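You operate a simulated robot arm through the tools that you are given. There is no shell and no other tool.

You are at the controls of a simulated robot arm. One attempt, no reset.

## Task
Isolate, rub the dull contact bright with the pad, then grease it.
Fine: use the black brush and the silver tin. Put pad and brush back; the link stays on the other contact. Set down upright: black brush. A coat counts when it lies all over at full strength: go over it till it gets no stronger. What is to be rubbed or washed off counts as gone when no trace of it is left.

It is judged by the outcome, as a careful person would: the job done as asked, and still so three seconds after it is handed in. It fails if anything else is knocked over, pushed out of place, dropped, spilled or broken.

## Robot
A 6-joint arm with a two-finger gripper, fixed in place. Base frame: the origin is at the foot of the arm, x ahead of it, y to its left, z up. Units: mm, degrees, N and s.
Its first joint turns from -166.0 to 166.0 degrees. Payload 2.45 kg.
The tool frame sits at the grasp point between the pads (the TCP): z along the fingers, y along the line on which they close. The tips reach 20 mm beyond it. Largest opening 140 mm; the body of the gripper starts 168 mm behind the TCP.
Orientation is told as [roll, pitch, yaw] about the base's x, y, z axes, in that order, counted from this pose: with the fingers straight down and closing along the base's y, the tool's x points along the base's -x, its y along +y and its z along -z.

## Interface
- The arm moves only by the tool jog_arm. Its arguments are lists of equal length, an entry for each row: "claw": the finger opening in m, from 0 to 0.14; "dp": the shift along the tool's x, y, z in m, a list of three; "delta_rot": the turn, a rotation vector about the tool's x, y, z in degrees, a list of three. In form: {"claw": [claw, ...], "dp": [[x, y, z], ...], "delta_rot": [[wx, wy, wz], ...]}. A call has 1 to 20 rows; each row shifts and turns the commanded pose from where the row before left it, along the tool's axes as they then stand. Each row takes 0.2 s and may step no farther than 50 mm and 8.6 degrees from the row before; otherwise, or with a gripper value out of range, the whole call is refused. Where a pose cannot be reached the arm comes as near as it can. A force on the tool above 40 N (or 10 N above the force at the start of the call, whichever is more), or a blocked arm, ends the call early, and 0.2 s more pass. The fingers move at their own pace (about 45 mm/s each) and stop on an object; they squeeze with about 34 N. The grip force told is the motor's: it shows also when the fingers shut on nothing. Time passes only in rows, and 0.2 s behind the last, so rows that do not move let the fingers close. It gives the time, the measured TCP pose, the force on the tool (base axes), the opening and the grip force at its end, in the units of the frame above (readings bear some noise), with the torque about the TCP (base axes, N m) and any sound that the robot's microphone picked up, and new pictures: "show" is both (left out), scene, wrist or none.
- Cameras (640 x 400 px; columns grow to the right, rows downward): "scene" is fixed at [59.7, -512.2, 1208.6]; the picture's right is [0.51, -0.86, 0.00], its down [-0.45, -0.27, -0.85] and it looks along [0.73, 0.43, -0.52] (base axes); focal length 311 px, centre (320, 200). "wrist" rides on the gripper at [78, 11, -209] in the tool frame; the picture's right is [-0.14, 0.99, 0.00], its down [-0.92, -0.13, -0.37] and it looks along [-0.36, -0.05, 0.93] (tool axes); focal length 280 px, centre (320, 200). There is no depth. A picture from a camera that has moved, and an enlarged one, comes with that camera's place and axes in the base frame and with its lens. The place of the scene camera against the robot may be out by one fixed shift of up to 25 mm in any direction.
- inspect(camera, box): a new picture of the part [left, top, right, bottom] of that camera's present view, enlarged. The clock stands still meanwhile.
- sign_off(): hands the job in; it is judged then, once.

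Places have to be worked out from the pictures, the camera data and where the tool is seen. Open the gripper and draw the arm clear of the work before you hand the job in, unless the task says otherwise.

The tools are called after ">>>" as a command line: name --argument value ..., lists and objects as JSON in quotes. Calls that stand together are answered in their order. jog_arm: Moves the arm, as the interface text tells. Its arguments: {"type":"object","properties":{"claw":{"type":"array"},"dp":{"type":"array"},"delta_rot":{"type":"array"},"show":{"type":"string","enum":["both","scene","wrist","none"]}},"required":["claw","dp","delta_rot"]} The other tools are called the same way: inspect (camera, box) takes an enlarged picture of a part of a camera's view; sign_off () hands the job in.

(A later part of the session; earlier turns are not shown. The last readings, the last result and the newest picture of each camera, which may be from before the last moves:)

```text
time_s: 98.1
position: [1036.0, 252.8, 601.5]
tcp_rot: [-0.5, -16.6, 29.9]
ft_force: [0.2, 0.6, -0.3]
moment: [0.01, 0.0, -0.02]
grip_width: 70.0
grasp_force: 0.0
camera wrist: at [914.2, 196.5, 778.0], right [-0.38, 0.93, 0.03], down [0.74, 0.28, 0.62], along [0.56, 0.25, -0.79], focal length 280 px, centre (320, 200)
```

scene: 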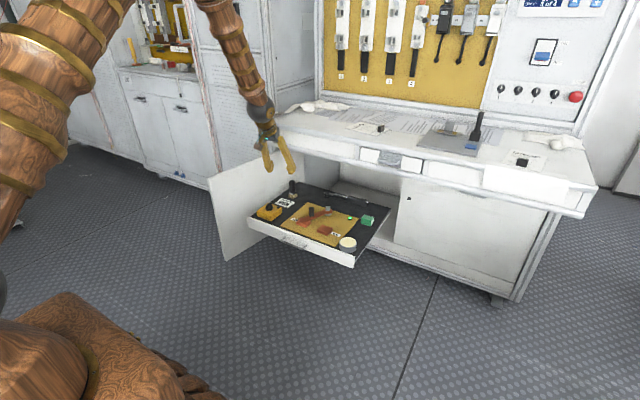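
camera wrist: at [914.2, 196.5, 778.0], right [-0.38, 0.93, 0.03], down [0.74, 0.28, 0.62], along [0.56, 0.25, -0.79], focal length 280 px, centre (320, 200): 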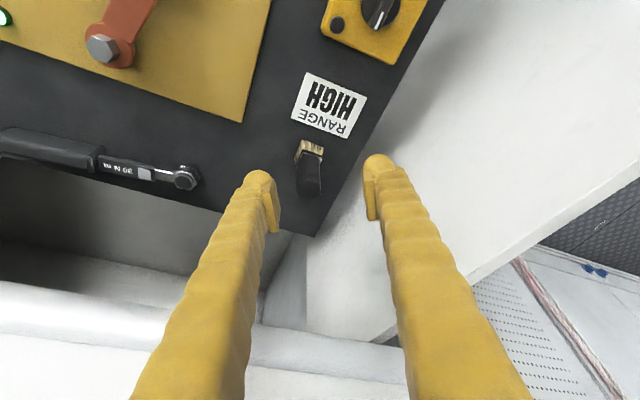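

That reached with no trouble. I'll zoom in to triangulate the brush from this second angle.

>>> inspect --camera "wrist" --box '[280, 130, 340, 210]'

```text
5.00 times, centred on (310, 170) of wrist
camera zoom: at [914.2, 196.5, 778.0], right [-0.38, 0.93, 0.03], down [0.74, 0.28, 0.62], along [0.56, 0.25, -0.79], focal length 1402 px, centre (370, 350)
```

zoom: 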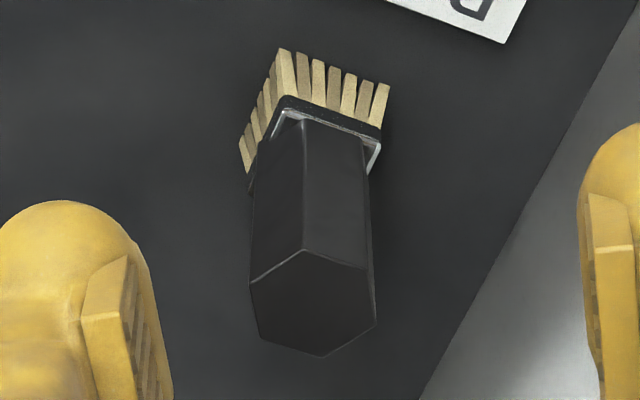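

The brush centre triangulates to about (1081, 260), with its top at z ≈ 530 and a 24 mm hex. I'll add 8° tilt here, then advance to just above it.

>>> jog_arm --claw '[0.06, 0.06, 0.06]' --dp '[[0, 0, 0], [0, 0, 0], [0, 0, 0]]' --delta_rot '[[0, -4, 0], [0, -4, 0], [0, 0, 0]]' --show "none"

```text
time_s: 98.9
position: [1035.3, 252.0, 599.5]
tcp_rot: [-0.5, -24.5, 29.9]
ft_force: [-0.1, 0.5, -0.5]
moment: [0.01, -0.05, 0.01]
grip_width: 60.3
grasp_force: 0.1
```

Good, 24.5° tilt holds. Moving over the brush now with tips still about 14 mm above its top.

>>> jog_arm --claw '[0.06, 0.06, 0.06]' --dp '[[-0.01375, -0.008, 0.02275], [-0.01375, -0.008, 0.02275], [0, 0, 0]]' --delta_rot '[[0, 0, 0], [0, 0, 0], [0, 0, 0]]'

>>> inspect --camera "wrist" --box '[240, 100, 400, 240]'

>>> inspect --camera "scene" --box '[260, 145, 330, 210]'

```text
time_s: 99.7
position: [1080.7, 261.7, 570.2]
tcp_rot: [-0.5, -24.5, 29.8]
ft_force: [-0.2, -0.2, 0.0]
moment: [-0.04, -0.01, -0.01]
grip_width: 60.3
grasp_force: 0.0
camera wrist: at [939.4, 193.1, 728.3], right [-0.38, 0.92, 0.05], down [0.66, 0.23, 0.72], along [0.65, 0.31, -0.69], focal length 280 px, centre (320, 200)
```

scene: 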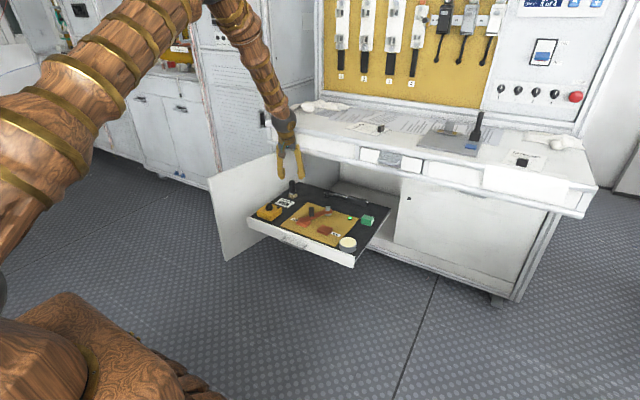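
wrist: 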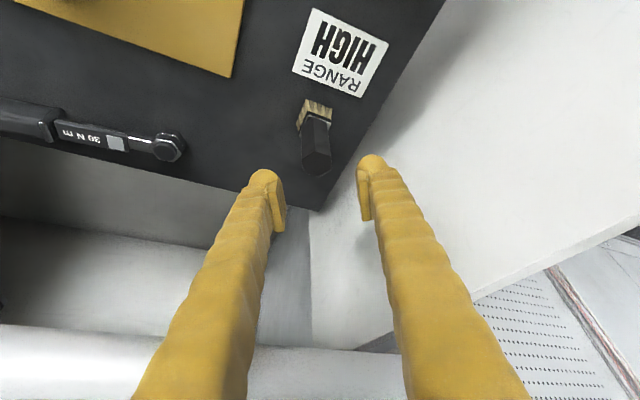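

```text
2.86 times, centred on (320, 170) of wrist
camera zoom: at [939.4, 193.1, 728.3], right [-0.38, 0.92, 0.05], down [0.66, 0.23, 0.72], along [0.65, 0.31, -0.69], focal length 801 px, centre (320, 286)
```

zoom: 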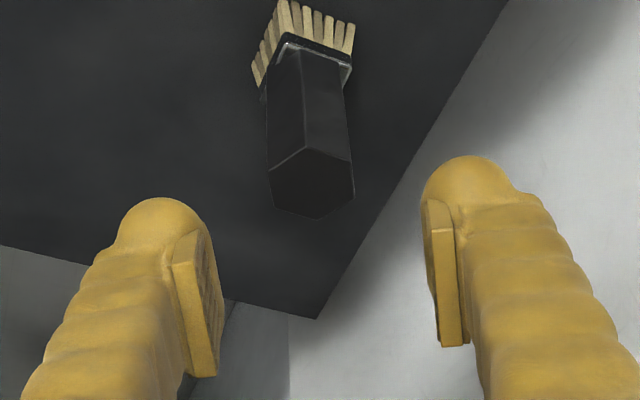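

```text
6.15 times, centred on (295, 178) of scene
camera zoom: at [59.7, -512.2, 1208.6], right [0.51, -0.86, 0.0], down [-0.45, -0.27, -0.85], along [0.73, 0.43, -0.52], focal length 1912 px, centre (474, 338)
```

zoom: 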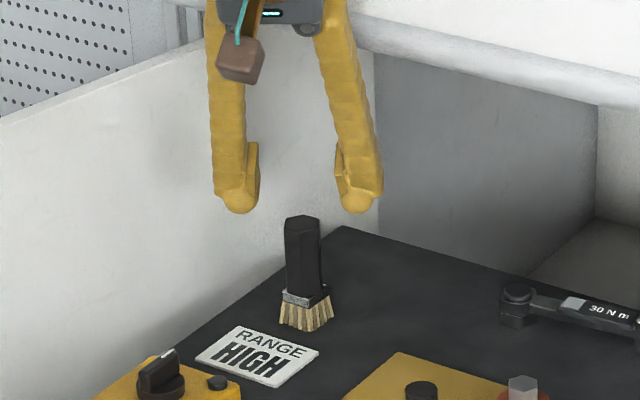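

The third view agrees: handle centre ≈ (1083.5, 260.5), top z ≈ 528. I'll descend half-way with a 2.4 mm lateral correction and check the straddle.

>>> jog_arm --claw '[0.06, 0.06]' --dp '[[0.012, -0.0024, 0.0286], [0, 0, 0]]' --delta_rot '[[0, 0, 0], [0, 0, 0]]' --show "wrist"

>>> inspect --camera "wrist" --box '[240, 100, 400, 240]'

>>> inspect --camera "scene" --box '[260, 145, 330, 210]'

```text
time_s: 100.3
position: [1082.5, 258.1, 538.3]
tcp_rot: [-0.5, -24.5, 29.9]
ft_force: [0.5, -0.8, 0.4]
moment: [0.01, -0.03, 0.0]
grip_width: 59.9
grasp_force: 0.0
camera wrist: at [941.6, 190.2, 696.5], right [-0.38, 0.92, 0.05], down [0.66, 0.23, 0.72], along [0.65, 0.31, -0.69], focal length 280 px, centre (320, 200)
```

wrist: 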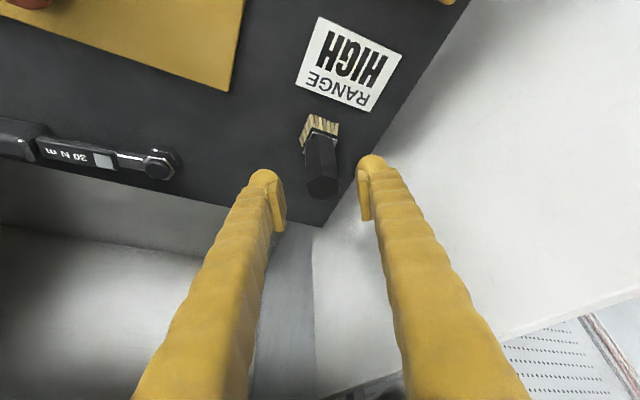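

```text
2.86 times, centred on (320, 170) of wrist
camera zoom: at [941.6, 190.2, 696.5], right [-0.38, 0.92, 0.05], down [0.66, 0.23, 0.72], along [0.65, 0.31, -0.69], focal length 801 px, centre (320, 286)
```

zoom: 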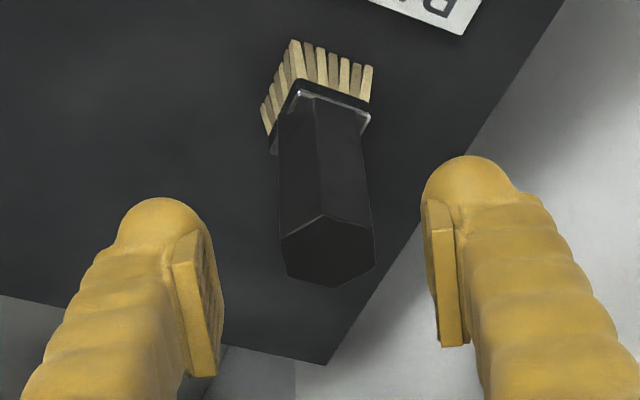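

```text
6.15 times, centred on (295, 178) of scene
camera zoom: at [59.7, -512.2, 1208.6], right [0.51, -0.86, 0.0], down [-0.45, -0.27, -0.85], along [0.73, 0.43, -0.52], focal length 1912 px, centre (474, 338)
```

zoom: 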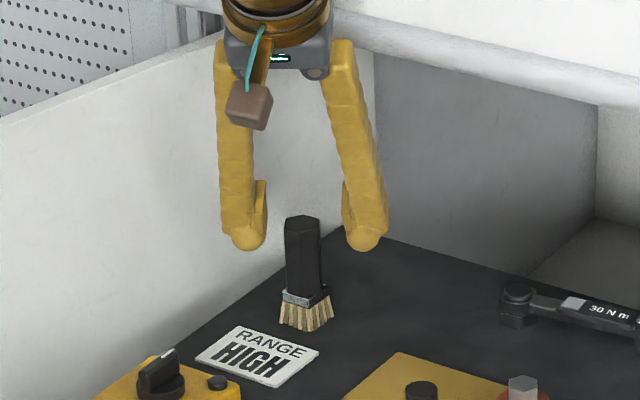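

The fingers straddle the handle nicely. I'll descend to z ≈ 509 with small corrections and close on the flats.

>>> jog_arm --claw '[0.06, 0.06, 0.015, 0.015, 0.015, 0.015]' --dp '[[0.0049, 0.0006, 0.0137], [0.0049, 0.0006, 0.0137], [0, 0, 0], [0, 0, 0], [0, 0, 0], [0, 0, 0]]' --delta_rot '[[0, 0, 0], [0, 0, 0], [0, 0, 0], [0, 0, 0], [0, 0, 0], [0, 0, 0]]'

>>> inspect --camera "wrist" --box '[240, 100, 400, 240]'

>>> inspect --camera "scene" --box '[260, 145, 330, 210]'

```text
time_s: 101.7
position: [1085.8, 259.8, 511.1]
tcp_rot: [-0.4, -24.5, 29.9]
ft_force: [-0.1, -0.4, 0.1]
moment: [-0.01, 0.01, -0.03]
grip_width: 24.5
grasp_force: 33.5
camera wrist: at [943.6, 191.9, 668.3], right [-0.38, 0.92, 0.05], down [0.66, 0.23, 0.72], along [0.65, 0.31, -0.69], focal length 280 px, centre (320, 200)
```

scene: 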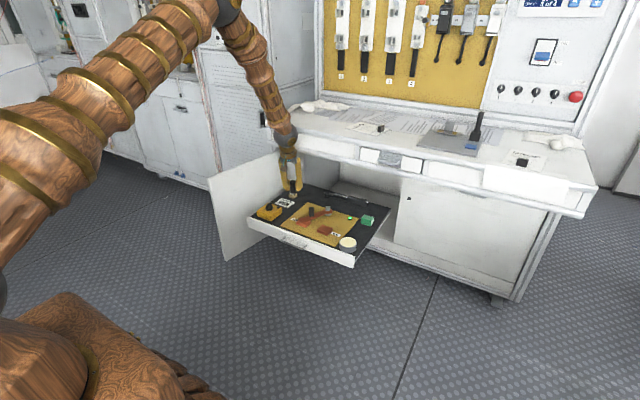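
wrist: 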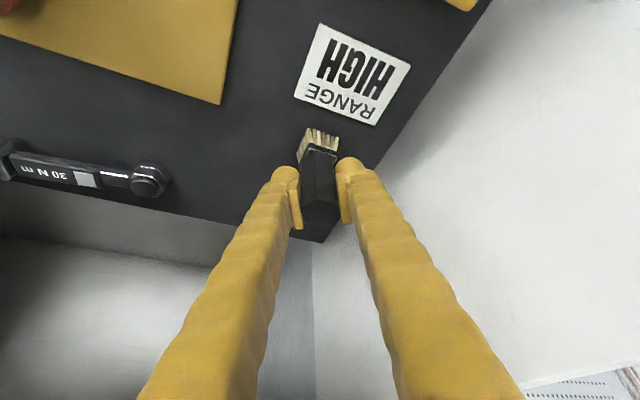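

```text
2.86 times, centred on (320, 170) of wrist
camera zoom: at [943.6, 191.9, 668.3], right [-0.38, 0.92, 0.05], down [0.66, 0.23, 0.72], along [0.65, 0.31, -0.69], focal length 801 px, centre (320, 286)
```

zoom: 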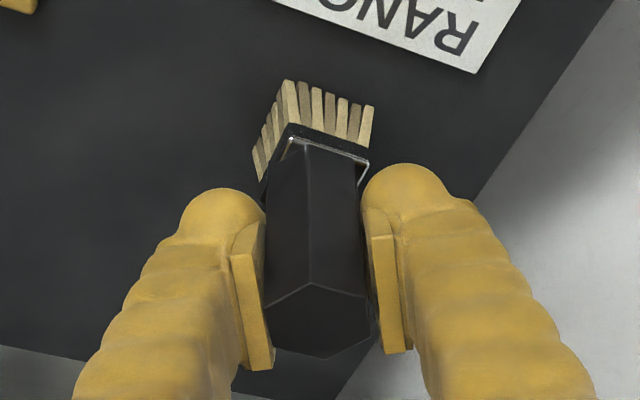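

```text
6.15 times, centred on (295, 178) of scene
camera zoom: at [59.7, -512.2, 1208.6], right [0.51, -0.86, 0.0], down [-0.45, -0.27, -0.85], along [0.73, 0.43, -0.52], focal length 1912 px, centre (474, 338)
```

zoom: 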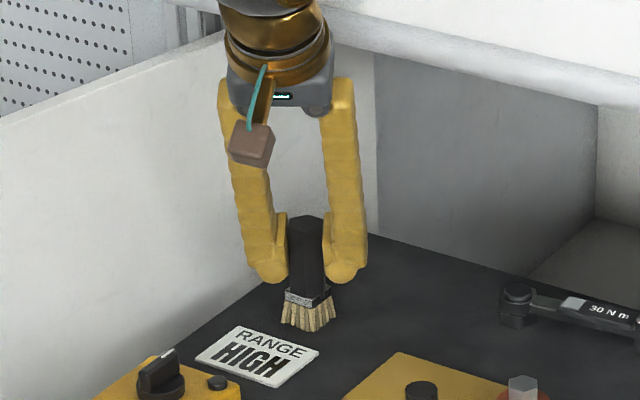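

The brush is gripped on its flats (24.5 mm), with the pick pose about (1085.5, 259.8, 510.5). I'll lift it straight up 100 mm.

>>> jog_arm --claw '[0.015, 0.015, 0.015, 0.015, 0.015]' --dp '[[-0.0041, 0, -0.0091], [-0.0124, 0, -0.0273], [-0.0124, 0, -0.0273], [-0.0124, 0, -0.0273], [0, 0, 0]]' --delta_rot '[[0, 0, 0], [0, 0, 0], [0, 0, 0], [0, 0, 0], [0, 0, 0]]'

>>> inspect --camera "scene" --box '[260, 125, 330, 190]'

```text
time_s: 102.9
position: [1084.4, 262.6, 611.1]
tcp_rot: [-0.5, -24.5, 30.0]
ft_force: [0.5, 0.3, -1.3]
moment: [0.0, 0.0, 0.02]
grip_width: 24.5
grasp_force: 33.7
camera wrist: at [943.1, 194.0, 768.5], right [-0.38, 0.92, 0.05], down [0.66, 0.23, 0.72], along [0.65, 0.31, -0.69], focal length 280 px, centre (320, 200)
```

scene: 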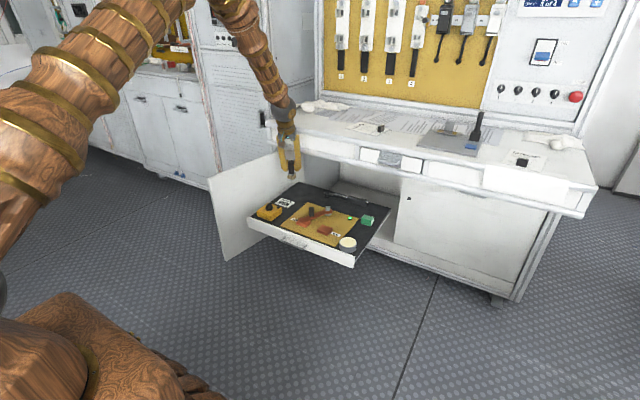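
wrist: 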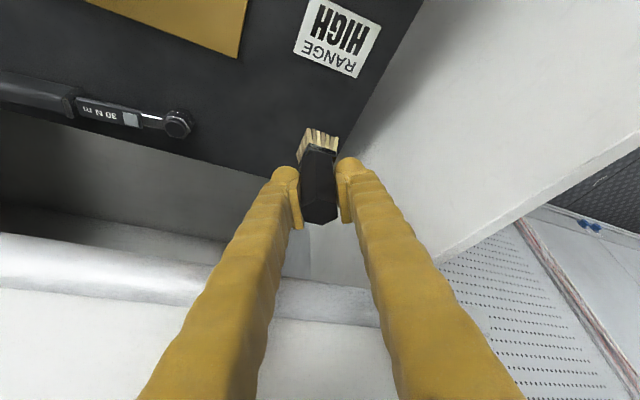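

```text
6.15 times, centred on (295, 158) of scene
camera zoom: at [59.7, -512.2, 1208.6], right [0.51, -0.86, 0.0], down [-0.45, -0.27, -0.85], along [0.73, 0.43, -0.52], focal length 1912 px, centre (474, 462)
```

zoom: 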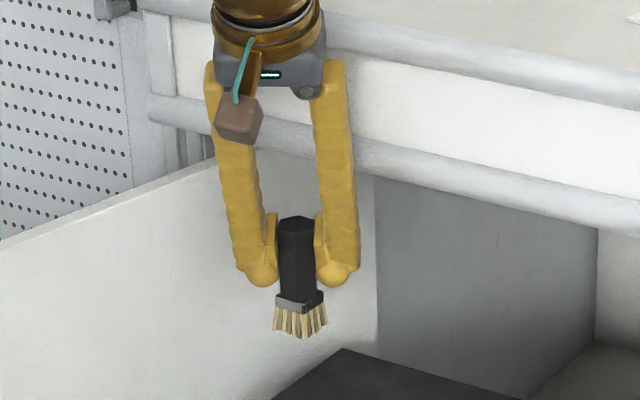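

The brush hangs vertically. I'll move inward while turning the yaw to about 60°, to keep the wrist clear of the singular alignment.

>>> jog_arm --claw '[0.015, 0.015, 0.015, 0.015, 0.015]' --dp '[[0.0226, -0.0024, -0.0128], [0.0227, 0.001, -0.0128], [0.0224, 0.0044, -0.0127], [0.0217, 0.0077, -0.01235], [0, 0, 0]]' --delta_rot '[[-3.11, 0, -6.825], [-3.11, 0, -6.825], [-3.11, 0, -6.825], [-3.11, 0, -6.825], [0, 0, 0]]'

```text
time_s: 104.1
position: [1000.4, 201.7, 620.8]
tcp_rot: [-0.3, -24.3, 60.0]
ft_force: [-0.7, 0.1, -1.3]
moment: [0.02, 0.0, -0.01]
grip_width: 24.5
grasp_force: 34.2
camera wrist: at [911.7, 71.0, 778.7], right [-0.79, 0.61, 0.05], down [0.45, 0.53, 0.72], along [0.41, 0.59, -0.7], focal length 280 px, centre (320, 200)
```

scene: 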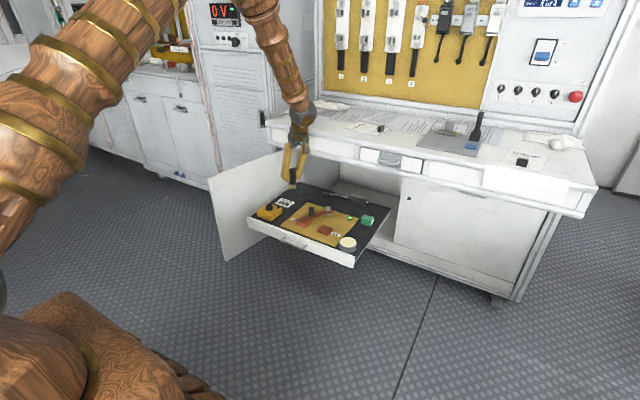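
wrist: 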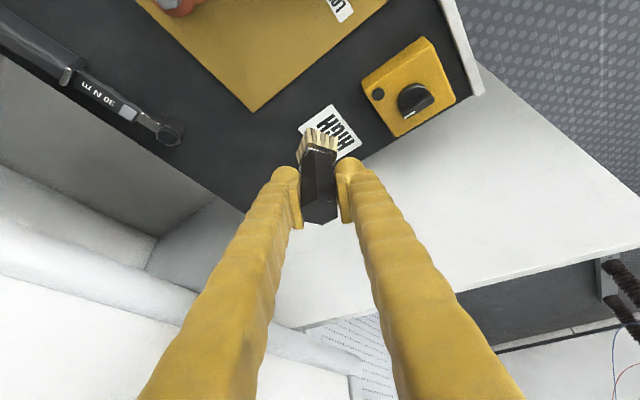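

The arm moved smoothly to yaw 60°. Next I'll carry the brush at this height over to the tin at about (878, −130).

>>> jog_arm --claw '[0.015, 0.015, 0.015, 0.015, 0.015, 0.015, 0.015, 0.015, 0.015]' --dp '[[0.0397, -0.0075, -0.018], [0.0397, -0.0075, -0.018], [0.0397, -0.0075, -0.018], [0.0397, -0.0075, -0.018], [0.0397, -0.0075, -0.018], [0.0397, -0.0075, -0.018], [0.0397, -0.0075, -0.018], [0.0397, -0.0075, -0.018], [0, 0, 0]]' --delta_rot '[[0, 0, 0], [0, 0, 0], [0, 0, 0], [0, 0, 0], [0, 0, 0], [0, 0, 0], [0, 0, 0], [0, 0, 0], [0, 0, 0]]'

>>> inspect --camera "wrist" --box '[240, 80, 440, 240]'

>>> inspect --camera "scene" --box '[300, 170, 380, 260]'

```text
time_s: 106.1
position: [875.5, -130.1, 624.1]
tcp_rot: [-0.4, -24.1, 59.8]
ft_force: [0.0, -0.8, -0.1]
moment: [0.02, -0.02, 0.05]
grip_width: 24.6
grasp_force: 33.7
camera wrist: at [787.0, -259.4, 781.6], right [-0.79, 0.61, 0.05], down [0.45, 0.53, 0.71], along [0.41, 0.59, -0.7], focal length 280 px, centre (320, 200)
```

scene: 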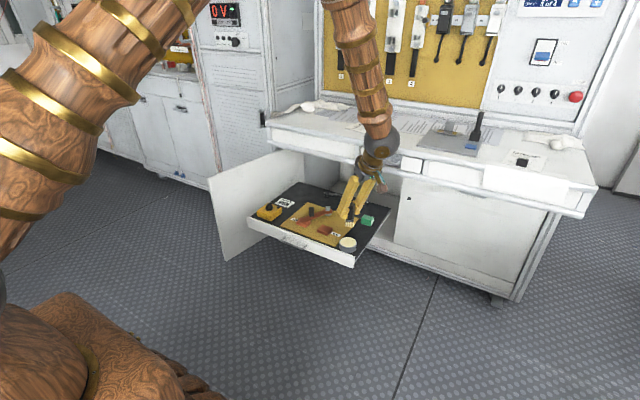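
wrist: 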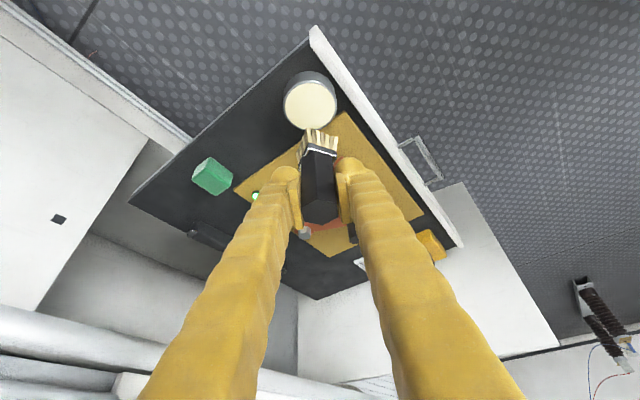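

```text
2.50 times, centred on (340, 160) of wrist
camera zoom: at [787.0, -259.4, 781.6], right [-0.79, 0.61, 0.05], down [0.45, 0.53, 0.71], along [0.41, 0.59, -0.7], focal length 701 px, centre (270, 300)
```

zoom: 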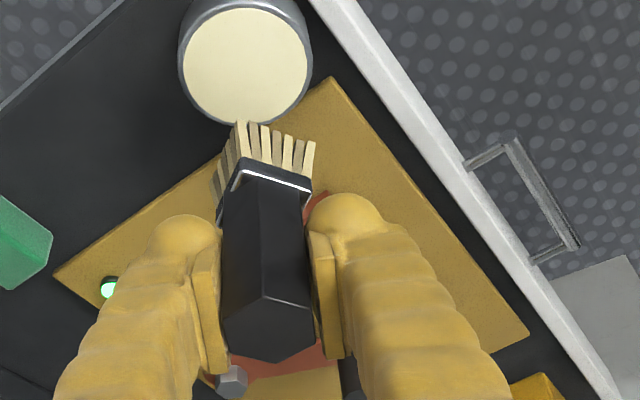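

```text
4.44 times, centred on (340, 215) of scene
camera zoom: at [59.7, -512.2, 1208.6], right [0.51, -0.86, 0.0], down [-0.45, -0.27, -0.85], along [0.73, 0.43, -0.52], focal length 1381 px, centre (231, 133)
```

zoom: 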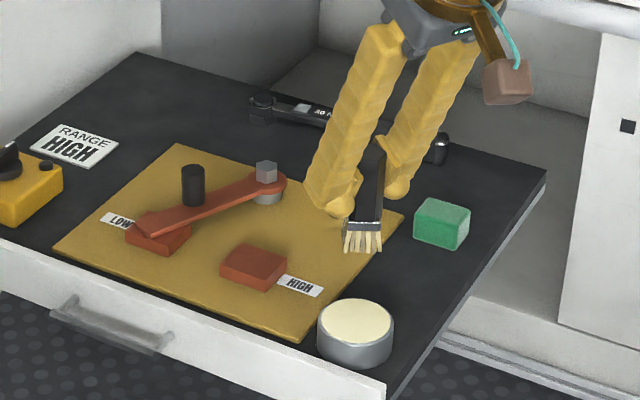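

The tin top centre is confirmed at about (878, −131.5, 475). I'll lower until the bristles are just above the rim.

>>> jog_arm --claw '[0.015, 0.015, 0.015]' --dp '[[0.0163, -0.00145, 0.0365], [0.0163, -0.00145, 0.0365], [0, 0, 0]]' --delta_rot '[[0, 0, 0], [0, 0, 0], [0, 0, 0]]'

>>> inspect --camera "wrist" --box '[240, 80, 440, 240]'

>>> inspect --camera "scene" --box '[320, 210, 380, 260]'

```text
time_s: 106.9
position: [881.1, -129.8, 544.1]
tcp_rot: [-0.4, -24.3, 59.8]
ft_force: [-0.1, 0.7, -0.3]
moment: [-0.02, 0.04, -0.03]
grip_width: 24.5
grasp_force: 33.9
camera wrist: at [791.6, -260.2, 702.3], right [-0.79, 0.61, 0.05], down [0.45, 0.53, 0.72], along [0.41, 0.59, -0.7], focal length 280 px, centre (320, 200)
```

scene: 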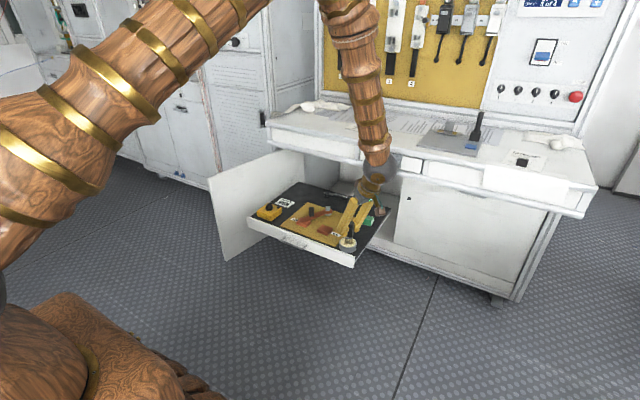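
wrist: 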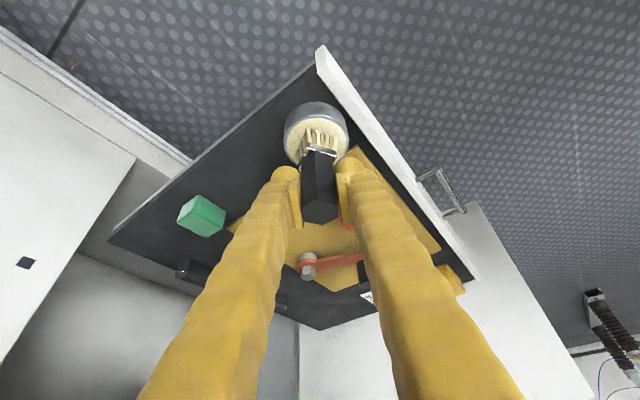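

```text
2.50 times, centred on (340, 160) of wrist
camera zoom: at [791.6, -260.2, 702.3], right [-0.79, 0.61, 0.05], down [0.45, 0.53, 0.72], along [0.41, 0.59, -0.7], focal length 701 px, centre (270, 300)
```

zoom: 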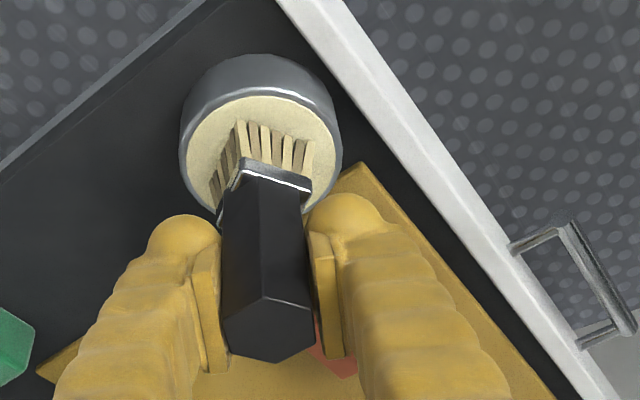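

```text
8.00 times, centred on (350, 235) of scene
camera zoom: at [59.7, -512.2, 1208.6], right [0.51, -0.86, 0.0], down [-0.45, -0.27, -0.85], along [0.73, 0.43, -0.52], focal length 2485 px, centre (80, -80)
```

zoom: 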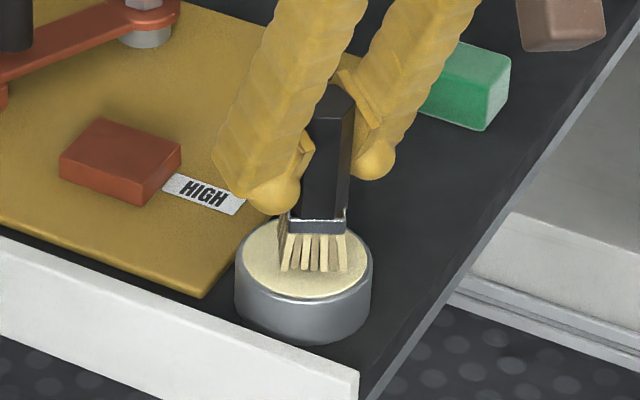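

I'll zoom in on the bristles over the tin from both cameras to check centring.

>>> inspect --camera "wrist" --box '[270, 90, 370, 170]'

>>> inspect --camera "scene" --box '[335, 225, 365, 255]'

```text
5.00 times, centred on (320, 130) of wrist
camera zoom: at [791.6, -260.2, 702.3], right [-0.79, 0.61, 0.05], down [0.45, 0.53, 0.72], along [0.41, 0.59, -0.7], focal length 1402 px, centre (320, 550)
```

zoom: 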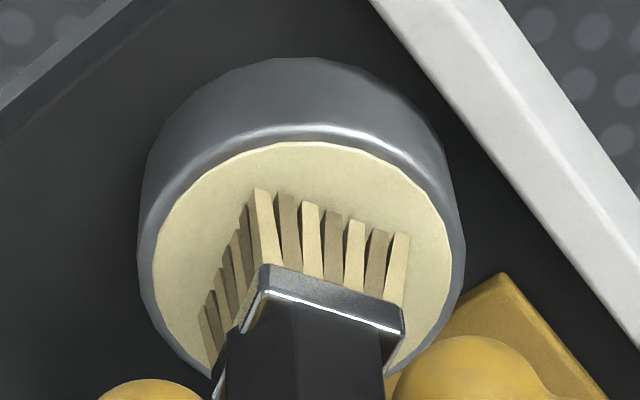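

```text
13.33 times, centred on (350, 240) of scene
camera zoom: at [59.7, -512.2, 1208.6], right [0.51, -0.86, 0.0], down [-0.45, -0.27, -0.85], along [0.73, 0.43, -0.52], focal length 4142 px, centre (-80, -333)
```

zoom: 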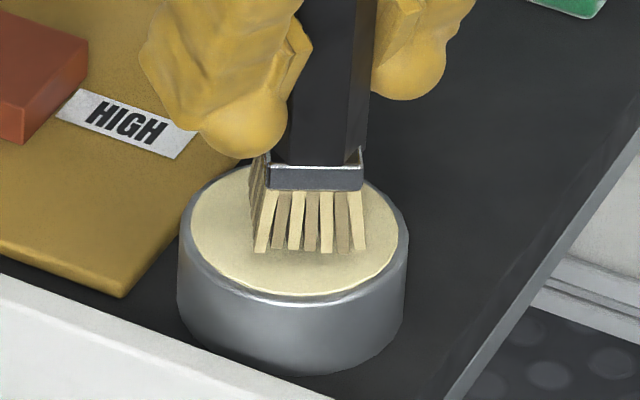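

The bristles are centred over the tin within about 4 mm. I'll shift 3 mm in y and lower 4 mm, then continue slowly into the grease while watching force.

>>> jog_arm --claw '[0.015, 0.015]' --dp '[[-0.0005, 0.0019, 0.0046], [0, 0, 0]]' --delta_rot '[[0, 0, 0], [0, 0, 0]]' --show "none"

>>> jog_arm --claw '[0.015, 0.015]' --dp '[[0.0008, 0, 0.0018], [0, 0, 0]]' --delta_rot '[[0, 0, 0], [0, 0, 0]]' --show "none"

>>> jog_arm --claw '[0.015, 0.015]' --dp '[[0.0008, 0, 0.0018], [0, 0, 0]]' --delta_rot '[[0, 0, 0], [0, 0, 0]]' --show "none"

>>> inspect --camera "scene" --box '[335, 225, 365, 255]'

```text
time_s: 107.5
position: [879.1, -126.9, 539.2]
tcp_rot: [-0.4, -24.2, 59.9]
ft_force: [-0.2, 0.3, 0.0]
moment: [-0.01, -0.04, 0.0]
grip_width: 24.6
grasp_force: 34.4
```

```text
time_s: 108.1
position: [880.5, -127.3, 536.2]
tcp_rot: [-0.4, -24.2, 59.9]
ft_force: [0.5, 0.6, -0.6]
moment: [0.01, 0.01, -0.02]
grip_width: 24.7
grasp_force: 33.9
```

```text
time_s: 108.7
position: [880.4, -127.8, 535.8]
tcp_rot: [-0.4, -24.3, 59.8]
ft_force: [0.9, 6.0, 32.2]
moment: [0.02, 0.04, 0.01]
grip_width: 24.6
grasp_force: 34.2
```

```text
13.33 times, centred on (350, 240) of scene
camera zoom: at [59.7, -512.2, 1208.6], right [0.51, -0.86, 0.0], down [-0.45, -0.27, -0.85], along [0.73, 0.43, -0.52], focal length 4142 px, centre (-80, -333)
```

zoom: 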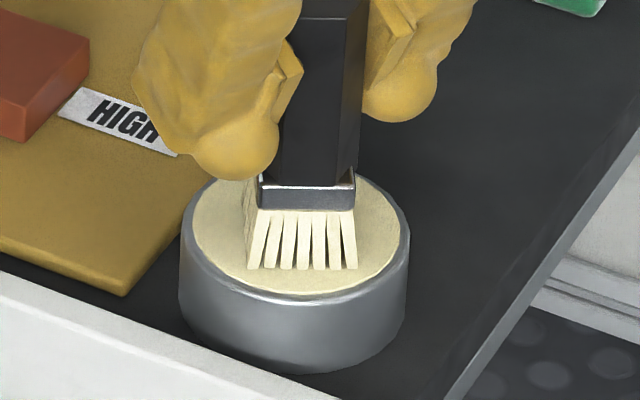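

The bristles touched the grease (32 N) and look coated cream. I'll lift 12 mm and inspect them.

>>> jog_arm --claw '[0.015, 0.015, 0.015]' --dp '[[-0.0008, 0, -0.0018], [-0.0041, 0, -0.0091], [0, 0, 0]]' --delta_rot '[[0, 0, 0], [0, 0, 0], [0, 0, 0]]' --show "none"

>>> inspect --camera "scene" --box '[335, 225, 365, 255]'

>>> inspect --camera "wrist" --box '[270, 90, 370, 170]'

```text
time_s: 109.5
position: [879.3, -127.8, 546.3]
tcp_rot: [-0.4, -24.3, 59.8]
ft_force: [-0.2, -0.6, 1.0]
moment: [0.0, 0.02, -0.01]
grip_width: 24.6
grasp_force: 34.2
```

```text
13.33 times, centred on (350, 240) of scene
camera zoom: at [59.7, -512.2, 1208.6], right [0.51, -0.86, 0.0], down [-0.45, -0.27, -0.85], along [0.73, 0.43, -0.52], focal length 4142 px, centre (-80, -333)
```

zoom: 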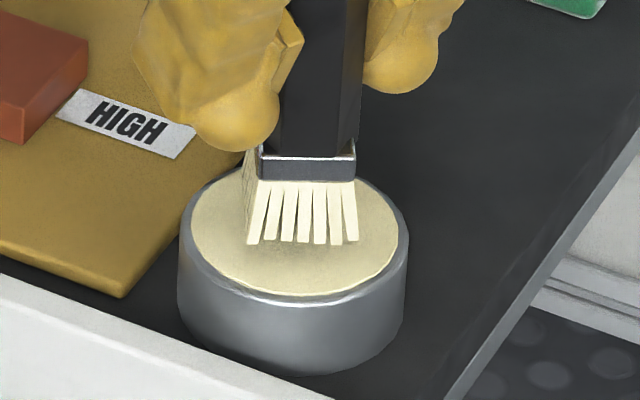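

```text
5.00 times, centred on (320, 130) of wrist
camera zoom: at [791.0, -258.1, 704.3], right [-0.79, 0.61, 0.05], down [0.45, 0.53, 0.71], along [0.41, 0.59, -0.7], focal length 1402 px, centre (320, 550)
```

zoom: 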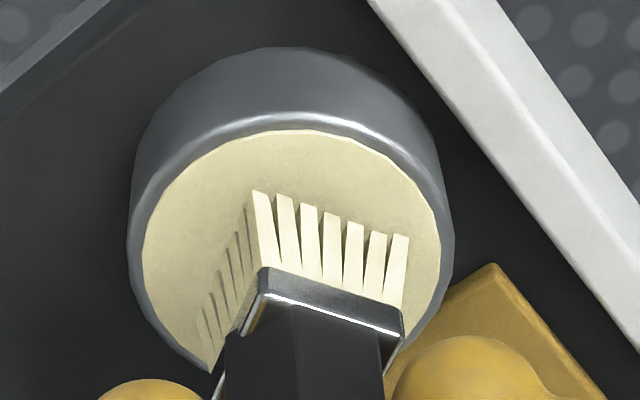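

All the bristles are loaded, and the tin stayed in place. I'll lift and move over the HIGH contact.

>>> jog_arm --claw '[0.015, 0.015, 0.015, 0.015, 0.015]' --dp '[[-0.0144, 0, -0.0319], [-0.0365, 0.0086, 0.0165], [-0.0365, 0.0086, 0.0165], [-0.0365, 0.0086, 0.0165], [0, 0, 0]]' --delta_rot '[[0, 0, 0], [0, 0, 0], [0, 0, 0], [0, 0, 0], [0, 0, 0]]'

>>> inspect --camera "wrist" --box '[240, 80, 400, 200]'

>>> inspect --camera "scene" --box '[300, 200, 350, 245]'

```text
time_s: 110.7
position: [918.1, -10.9, 581.8]
tcp_rot: [-0.3, -24.2, 59.8]
ft_force: [-0.4, -0.2, -0.8]
moment: [0.03, 0.01, -0.03]
grip_width: 24.7
grasp_force: 33.8
camera wrist: at [829.3, -141.5, 739.9], right [-0.79, 0.61, 0.05], down [0.45, 0.53, 0.71], along [0.41, 0.59, -0.7], focal length 280 px, centre (320, 200)
```

scene: 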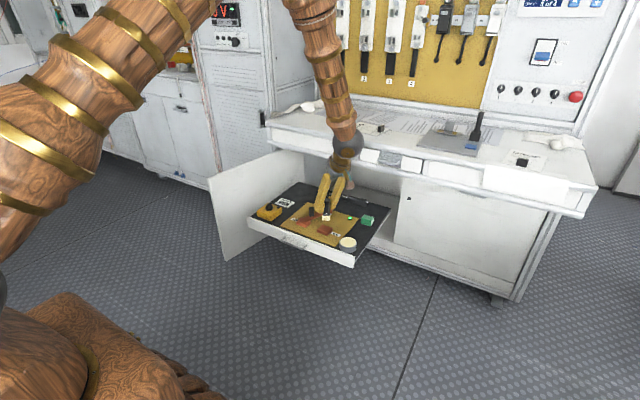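
wrist: 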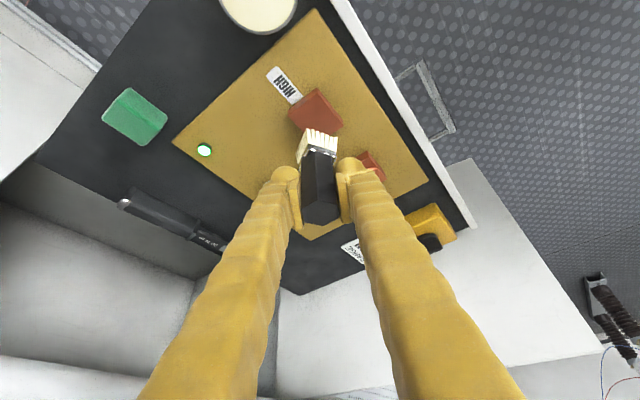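

```text
3.33 times, centred on (320, 140) of wrist
camera zoom: at [829.3, -141.5, 739.9], right [-0.79, 0.61, 0.05], down [0.45, 0.53, 0.71], along [0.41, 0.59, -0.7], focal length 935 px, centre (320, 400)
```

zoom: 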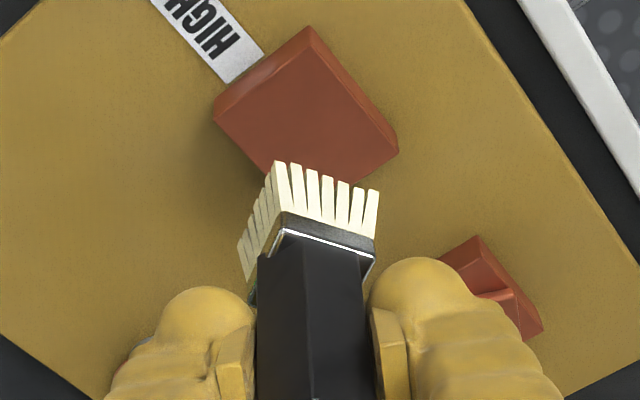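

```text
8.89 times, centred on (325, 222) of scene
camera zoom: at [59.7, -512.2, 1208.6], right [0.51, -0.86, 0.0], down [-0.45, -0.27, -0.85], along [0.73, 0.43, -0.52], focal length 2761 px, centre (276, 0)
```

zoom: 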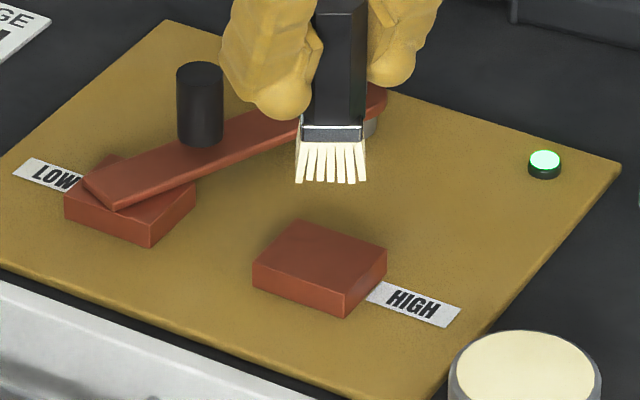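

The contact is clean and the brush hangs above it. I'll lower to a few mm above the surface and feel for touch.

>>> jog_arm --claw '[0.015, 0.015, 0.015]' --dp '[[0.00967, 0, 0.0214], [0.00967, 0, 0.0214], [0, 0, 0]]' --delta_rot '[[0, 0, 0], [0, 0, 0], [0, 0, 0]]' --show "none"

>>> inspect --camera "wrist" --box '[240, 80, 400, 200]'

>>> inspect --camera "scene" --box '[305, 205, 350, 245]'

```text
time_s: 111.5
position: [919.7, -9.8, 534.9]
tcp_rot: [-0.4, -24.2, 59.9]
ft_force: [0.5, -0.4, 0.5]
moment: [-0.02, -0.01, -0.03]
grip_width: 24.5
grasp_force: 34.1
```

```text
3.33 times, centred on (320, 140) of wrist
camera zoom: at [830.6, -140.0, 693.8], right [-0.79, 0.61, 0.05], down [0.45, 0.53, 0.72], along [0.41, 0.59, -0.7], focal length 935 px, centre (320, 400)
```

zoom: 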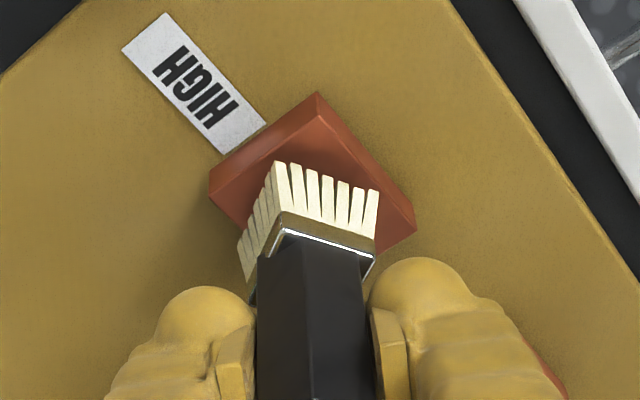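

```text
10.00 times, centred on (328, 225) of scene
camera zoom: at [59.7, -512.2, 1208.6], right [0.51, -0.86, 0.0], down [-0.45, -0.27, -0.85], along [0.73, 0.43, -0.52], focal length 3106 px, centre (245, -50)
```

zoom: 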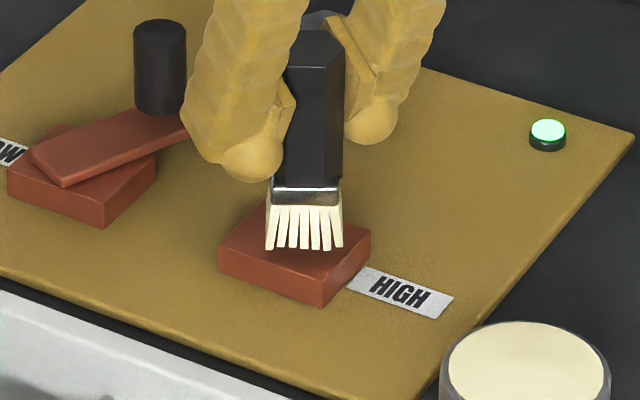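

The brush is right above the contact's centre. Stepping down to touch.

>>> jog_arm --claw '[0.015, 0.015]' --dp '[[0.001, 0, 0.0023], [0, 0, 0]]' --delta_rot '[[0, 0, 0], [0, 0, 0]]' --show "none"

>>> jog_arm --claw '[0.015, 0.015]' --dp '[[0.0004, 0, 0.0009], [0, 0, 0]]' --delta_rot '[[0, 0, 0], [0, 0, 0]]' --show "none"

>>> jog_arm --claw '[0.015, 0.015]' --dp '[[0.0004, 0, 0.0009], [0, 0, 0]]' --delta_rot '[[0, 0, 0], [0, 0, 0]]' --show "none"

```text
time_s: 112.1
position: [918.8, -9.9, 531.9]
tcp_rot: [-0.3, -24.3, 59.9]
ft_force: [0.2, -0.2, -1.7]
moment: [-0.02, 0.0, -0.04]
grip_width: 24.5
grasp_force: 34.5
```

```text
time_s: 112.7
position: [918.2, -10.4, 530.3]
tcp_rot: [-0.4, -24.2, 59.9]
ft_force: [-0.1, 1.1, -1.1]
moment: [0.03, -0.01, 0.01]
grip_width: 24.3
grasp_force: 34.0
```

```text
time_s: 113.3
position: [919.5, -10.7, 530.0]
tcp_rot: [-0.4, -24.4, 59.8]
ft_force: [1.0, 1.3, 5.2]
moment: [-0.03, 0.09, -0.03]
grip_width: 24.2
grasp_force: 34.0
```

Light touch at 5 N. I'll start brushing along y across the contact with a slightly firmer press.

>>> jog_arm --claw '[0.015, 0.015, 0.015, 0.015, 0.015, 0.015, 0.015, 0.015, 0.015, 0.015, 0.015, 0.015, 0.015, 0.015, 0.015]' --dp '[[-0.00384, 0.00252, 0.00198], [-0.00394, 0.00252, 0.00178], [-0.00394, 0.00252, 0.00178], [0.00394, -0.00252, -0.00178], [0.00394, -0.00252, -0.00178], [0.00394, -0.00252, -0.00178], [0.00394, -0.00252, -0.00178], [0.00394, -0.00252, -0.00178], [0.00394, -0.00252, -0.00178], [0.00394, -0.00252, -0.00178], [-0.00394, 0.00252, 0.00178], [-0.00394, 0.00252, 0.00178], [-0.00394, 0.00252, 0.00178], [-0.00394, 0.00252, 0.00178], [0, 0, 0]]' --delta_rot '[[0, 0, 0], [0, 0, 0], [0, 0, 0], [0, 0, 0], [0, 0, 0], [0, 0, 0], [0, 0, 0], [0, 0, 0], [0, 0, 0], [0, 0, 0], [0, 0, 0], [0, 0, 0], [0, 0, 0], [0, 0, 0], [0, 0, 0]]'

>>> inspect --camera "wrist" --box '[240, 80, 400, 200]'

>>> inspect --camera "scene" --box '[305, 205, 350, 245]'

```text
time_s: 116.5
position: [918.3, -12.1, 528.0]
tcp_rot: [-0.4, -24.2, 59.9]
ft_force: [0.1, -0.9, -0.5]
moment: [0.01, -0.01, 0.0]
grip_width: 24.3
grasp_force: 33.8
camera wrist: at [829.7, -141.3, 686.8], right [-0.79, 0.61, 0.05], down [0.45, 0.53, 0.71], along [0.41, 0.59, -0.7], focal length 280 px, centre (320, 200)
```

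scene: 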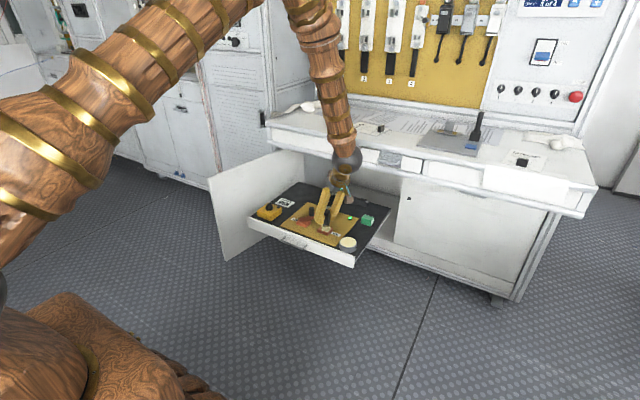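
wrist: 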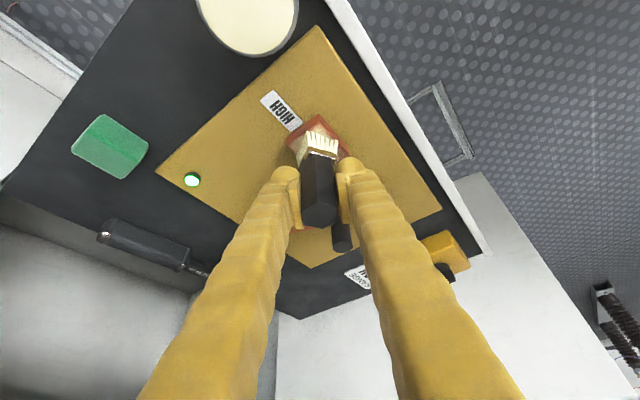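

```text
3.33 times, centred on (320, 140) of wrist
camera zoom: at [829.7, -141.3, 686.8], right [-0.79, 0.61, 0.05], down [0.45, 0.53, 0.71], along [0.41, 0.59, -0.7], focal length 935 px, centre (320, 400)
```

zoom: 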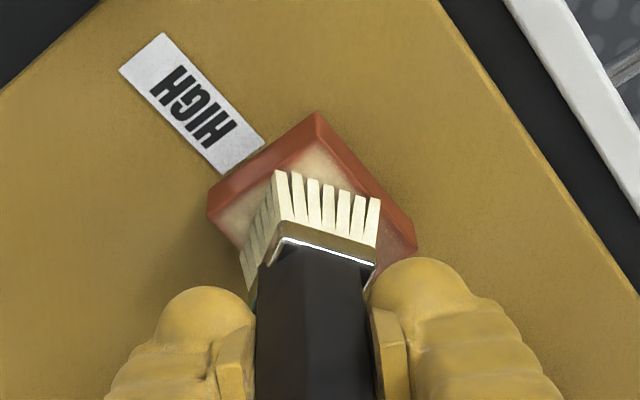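

```text
10.00 times, centred on (328, 225) of scene
camera zoom: at [59.7, -512.2, 1208.6], right [0.51, -0.86, 0.0], down [-0.45, -0.27, -0.85], along [0.73, 0.43, -0.52], focal length 3106 px, centre (245, -50)
```

zoom: 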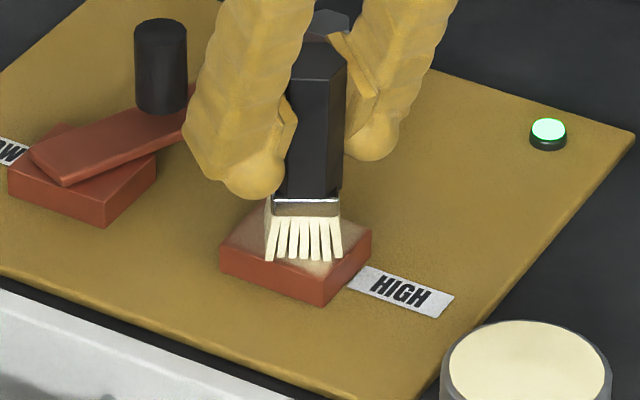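

The grease is going on. The force has dropped to about zero, so I'll lower slightly and check contact before continuing toward the edges.

>>> jog_arm --claw '[0.015, 0.015]' --dp '[[0.0003, 0, 0.0006], [0, 0, 0]]' --delta_rot '[[0, 0, 0], [0, 0, 0]]' --show "none"

```text
time_s: 117.1
position: [918.4, -11.8, 528.0]
tcp_rot: [-0.5, -24.4, 59.9]
ft_force: [-1.2, -0.3, 4.6]
moment: [-0.12, 0.08, -0.06]
grip_width: 24.4
grasp_force: 33.7
```

Contact is restored at 5 N. Next a pass along the front (low-x) side.

>>> jog_arm --claw '[0.015, 0.015, 0.015, 0.015, 0.015, 0.015, 0.015, 0.015, 0.015, 0.015, 0.015, 0.015, 0.015, 0.015, 0.015, 0.015]' --dp '[[0.00275, 0.00519, -0.00124], [0.00275, 0.00519, -0.00124], [-0.00394, 0.00252, 0.00178], [-0.00394, 0.00252, 0.00178], [-0.00394, 0.00252, 0.00178], [0.00394, -0.00252, -0.00178], [0.00394, -0.00252, -0.00178], [0.00394, -0.00252, -0.00178], [0.00394, -0.00252, -0.00178], [0.00394, -0.00252, -0.00178], [0.00394, -0.00252, -0.00178], [0.00394, -0.00252, -0.00178], [-0.00394, 0.00252, 0.00178], [-0.00394, 0.00252, 0.00178], [-0.00394, 0.00252, 0.00178], [-0.00394, 0.00252, 0.00178]]' --delta_rot '[[0, 0, 0], [0, 0, 0], [0, 0, 0], [0, 0, 0], [0, 0, 0], [0, 0, 0], [0, 0, 0], [0, 0, 0], [0, 0, 0], [0, 0, 0], [0, 0, 0], [0, 0, 0], [0, 0, 0], [0, 0, 0], [0, 0, 0], [0, 0, 0]]' --show "none"

```text
time_s: 120.5
position: [905.2, -11.2, 526.4]
tcp_rot: [-0.3, -24.4, 59.9]
ft_force: [-0.5, -9.9, 12.6]
moment: [-0.7, 0.14, 0.12]
grip_width: 24.6
grasp_force: 33.7
```

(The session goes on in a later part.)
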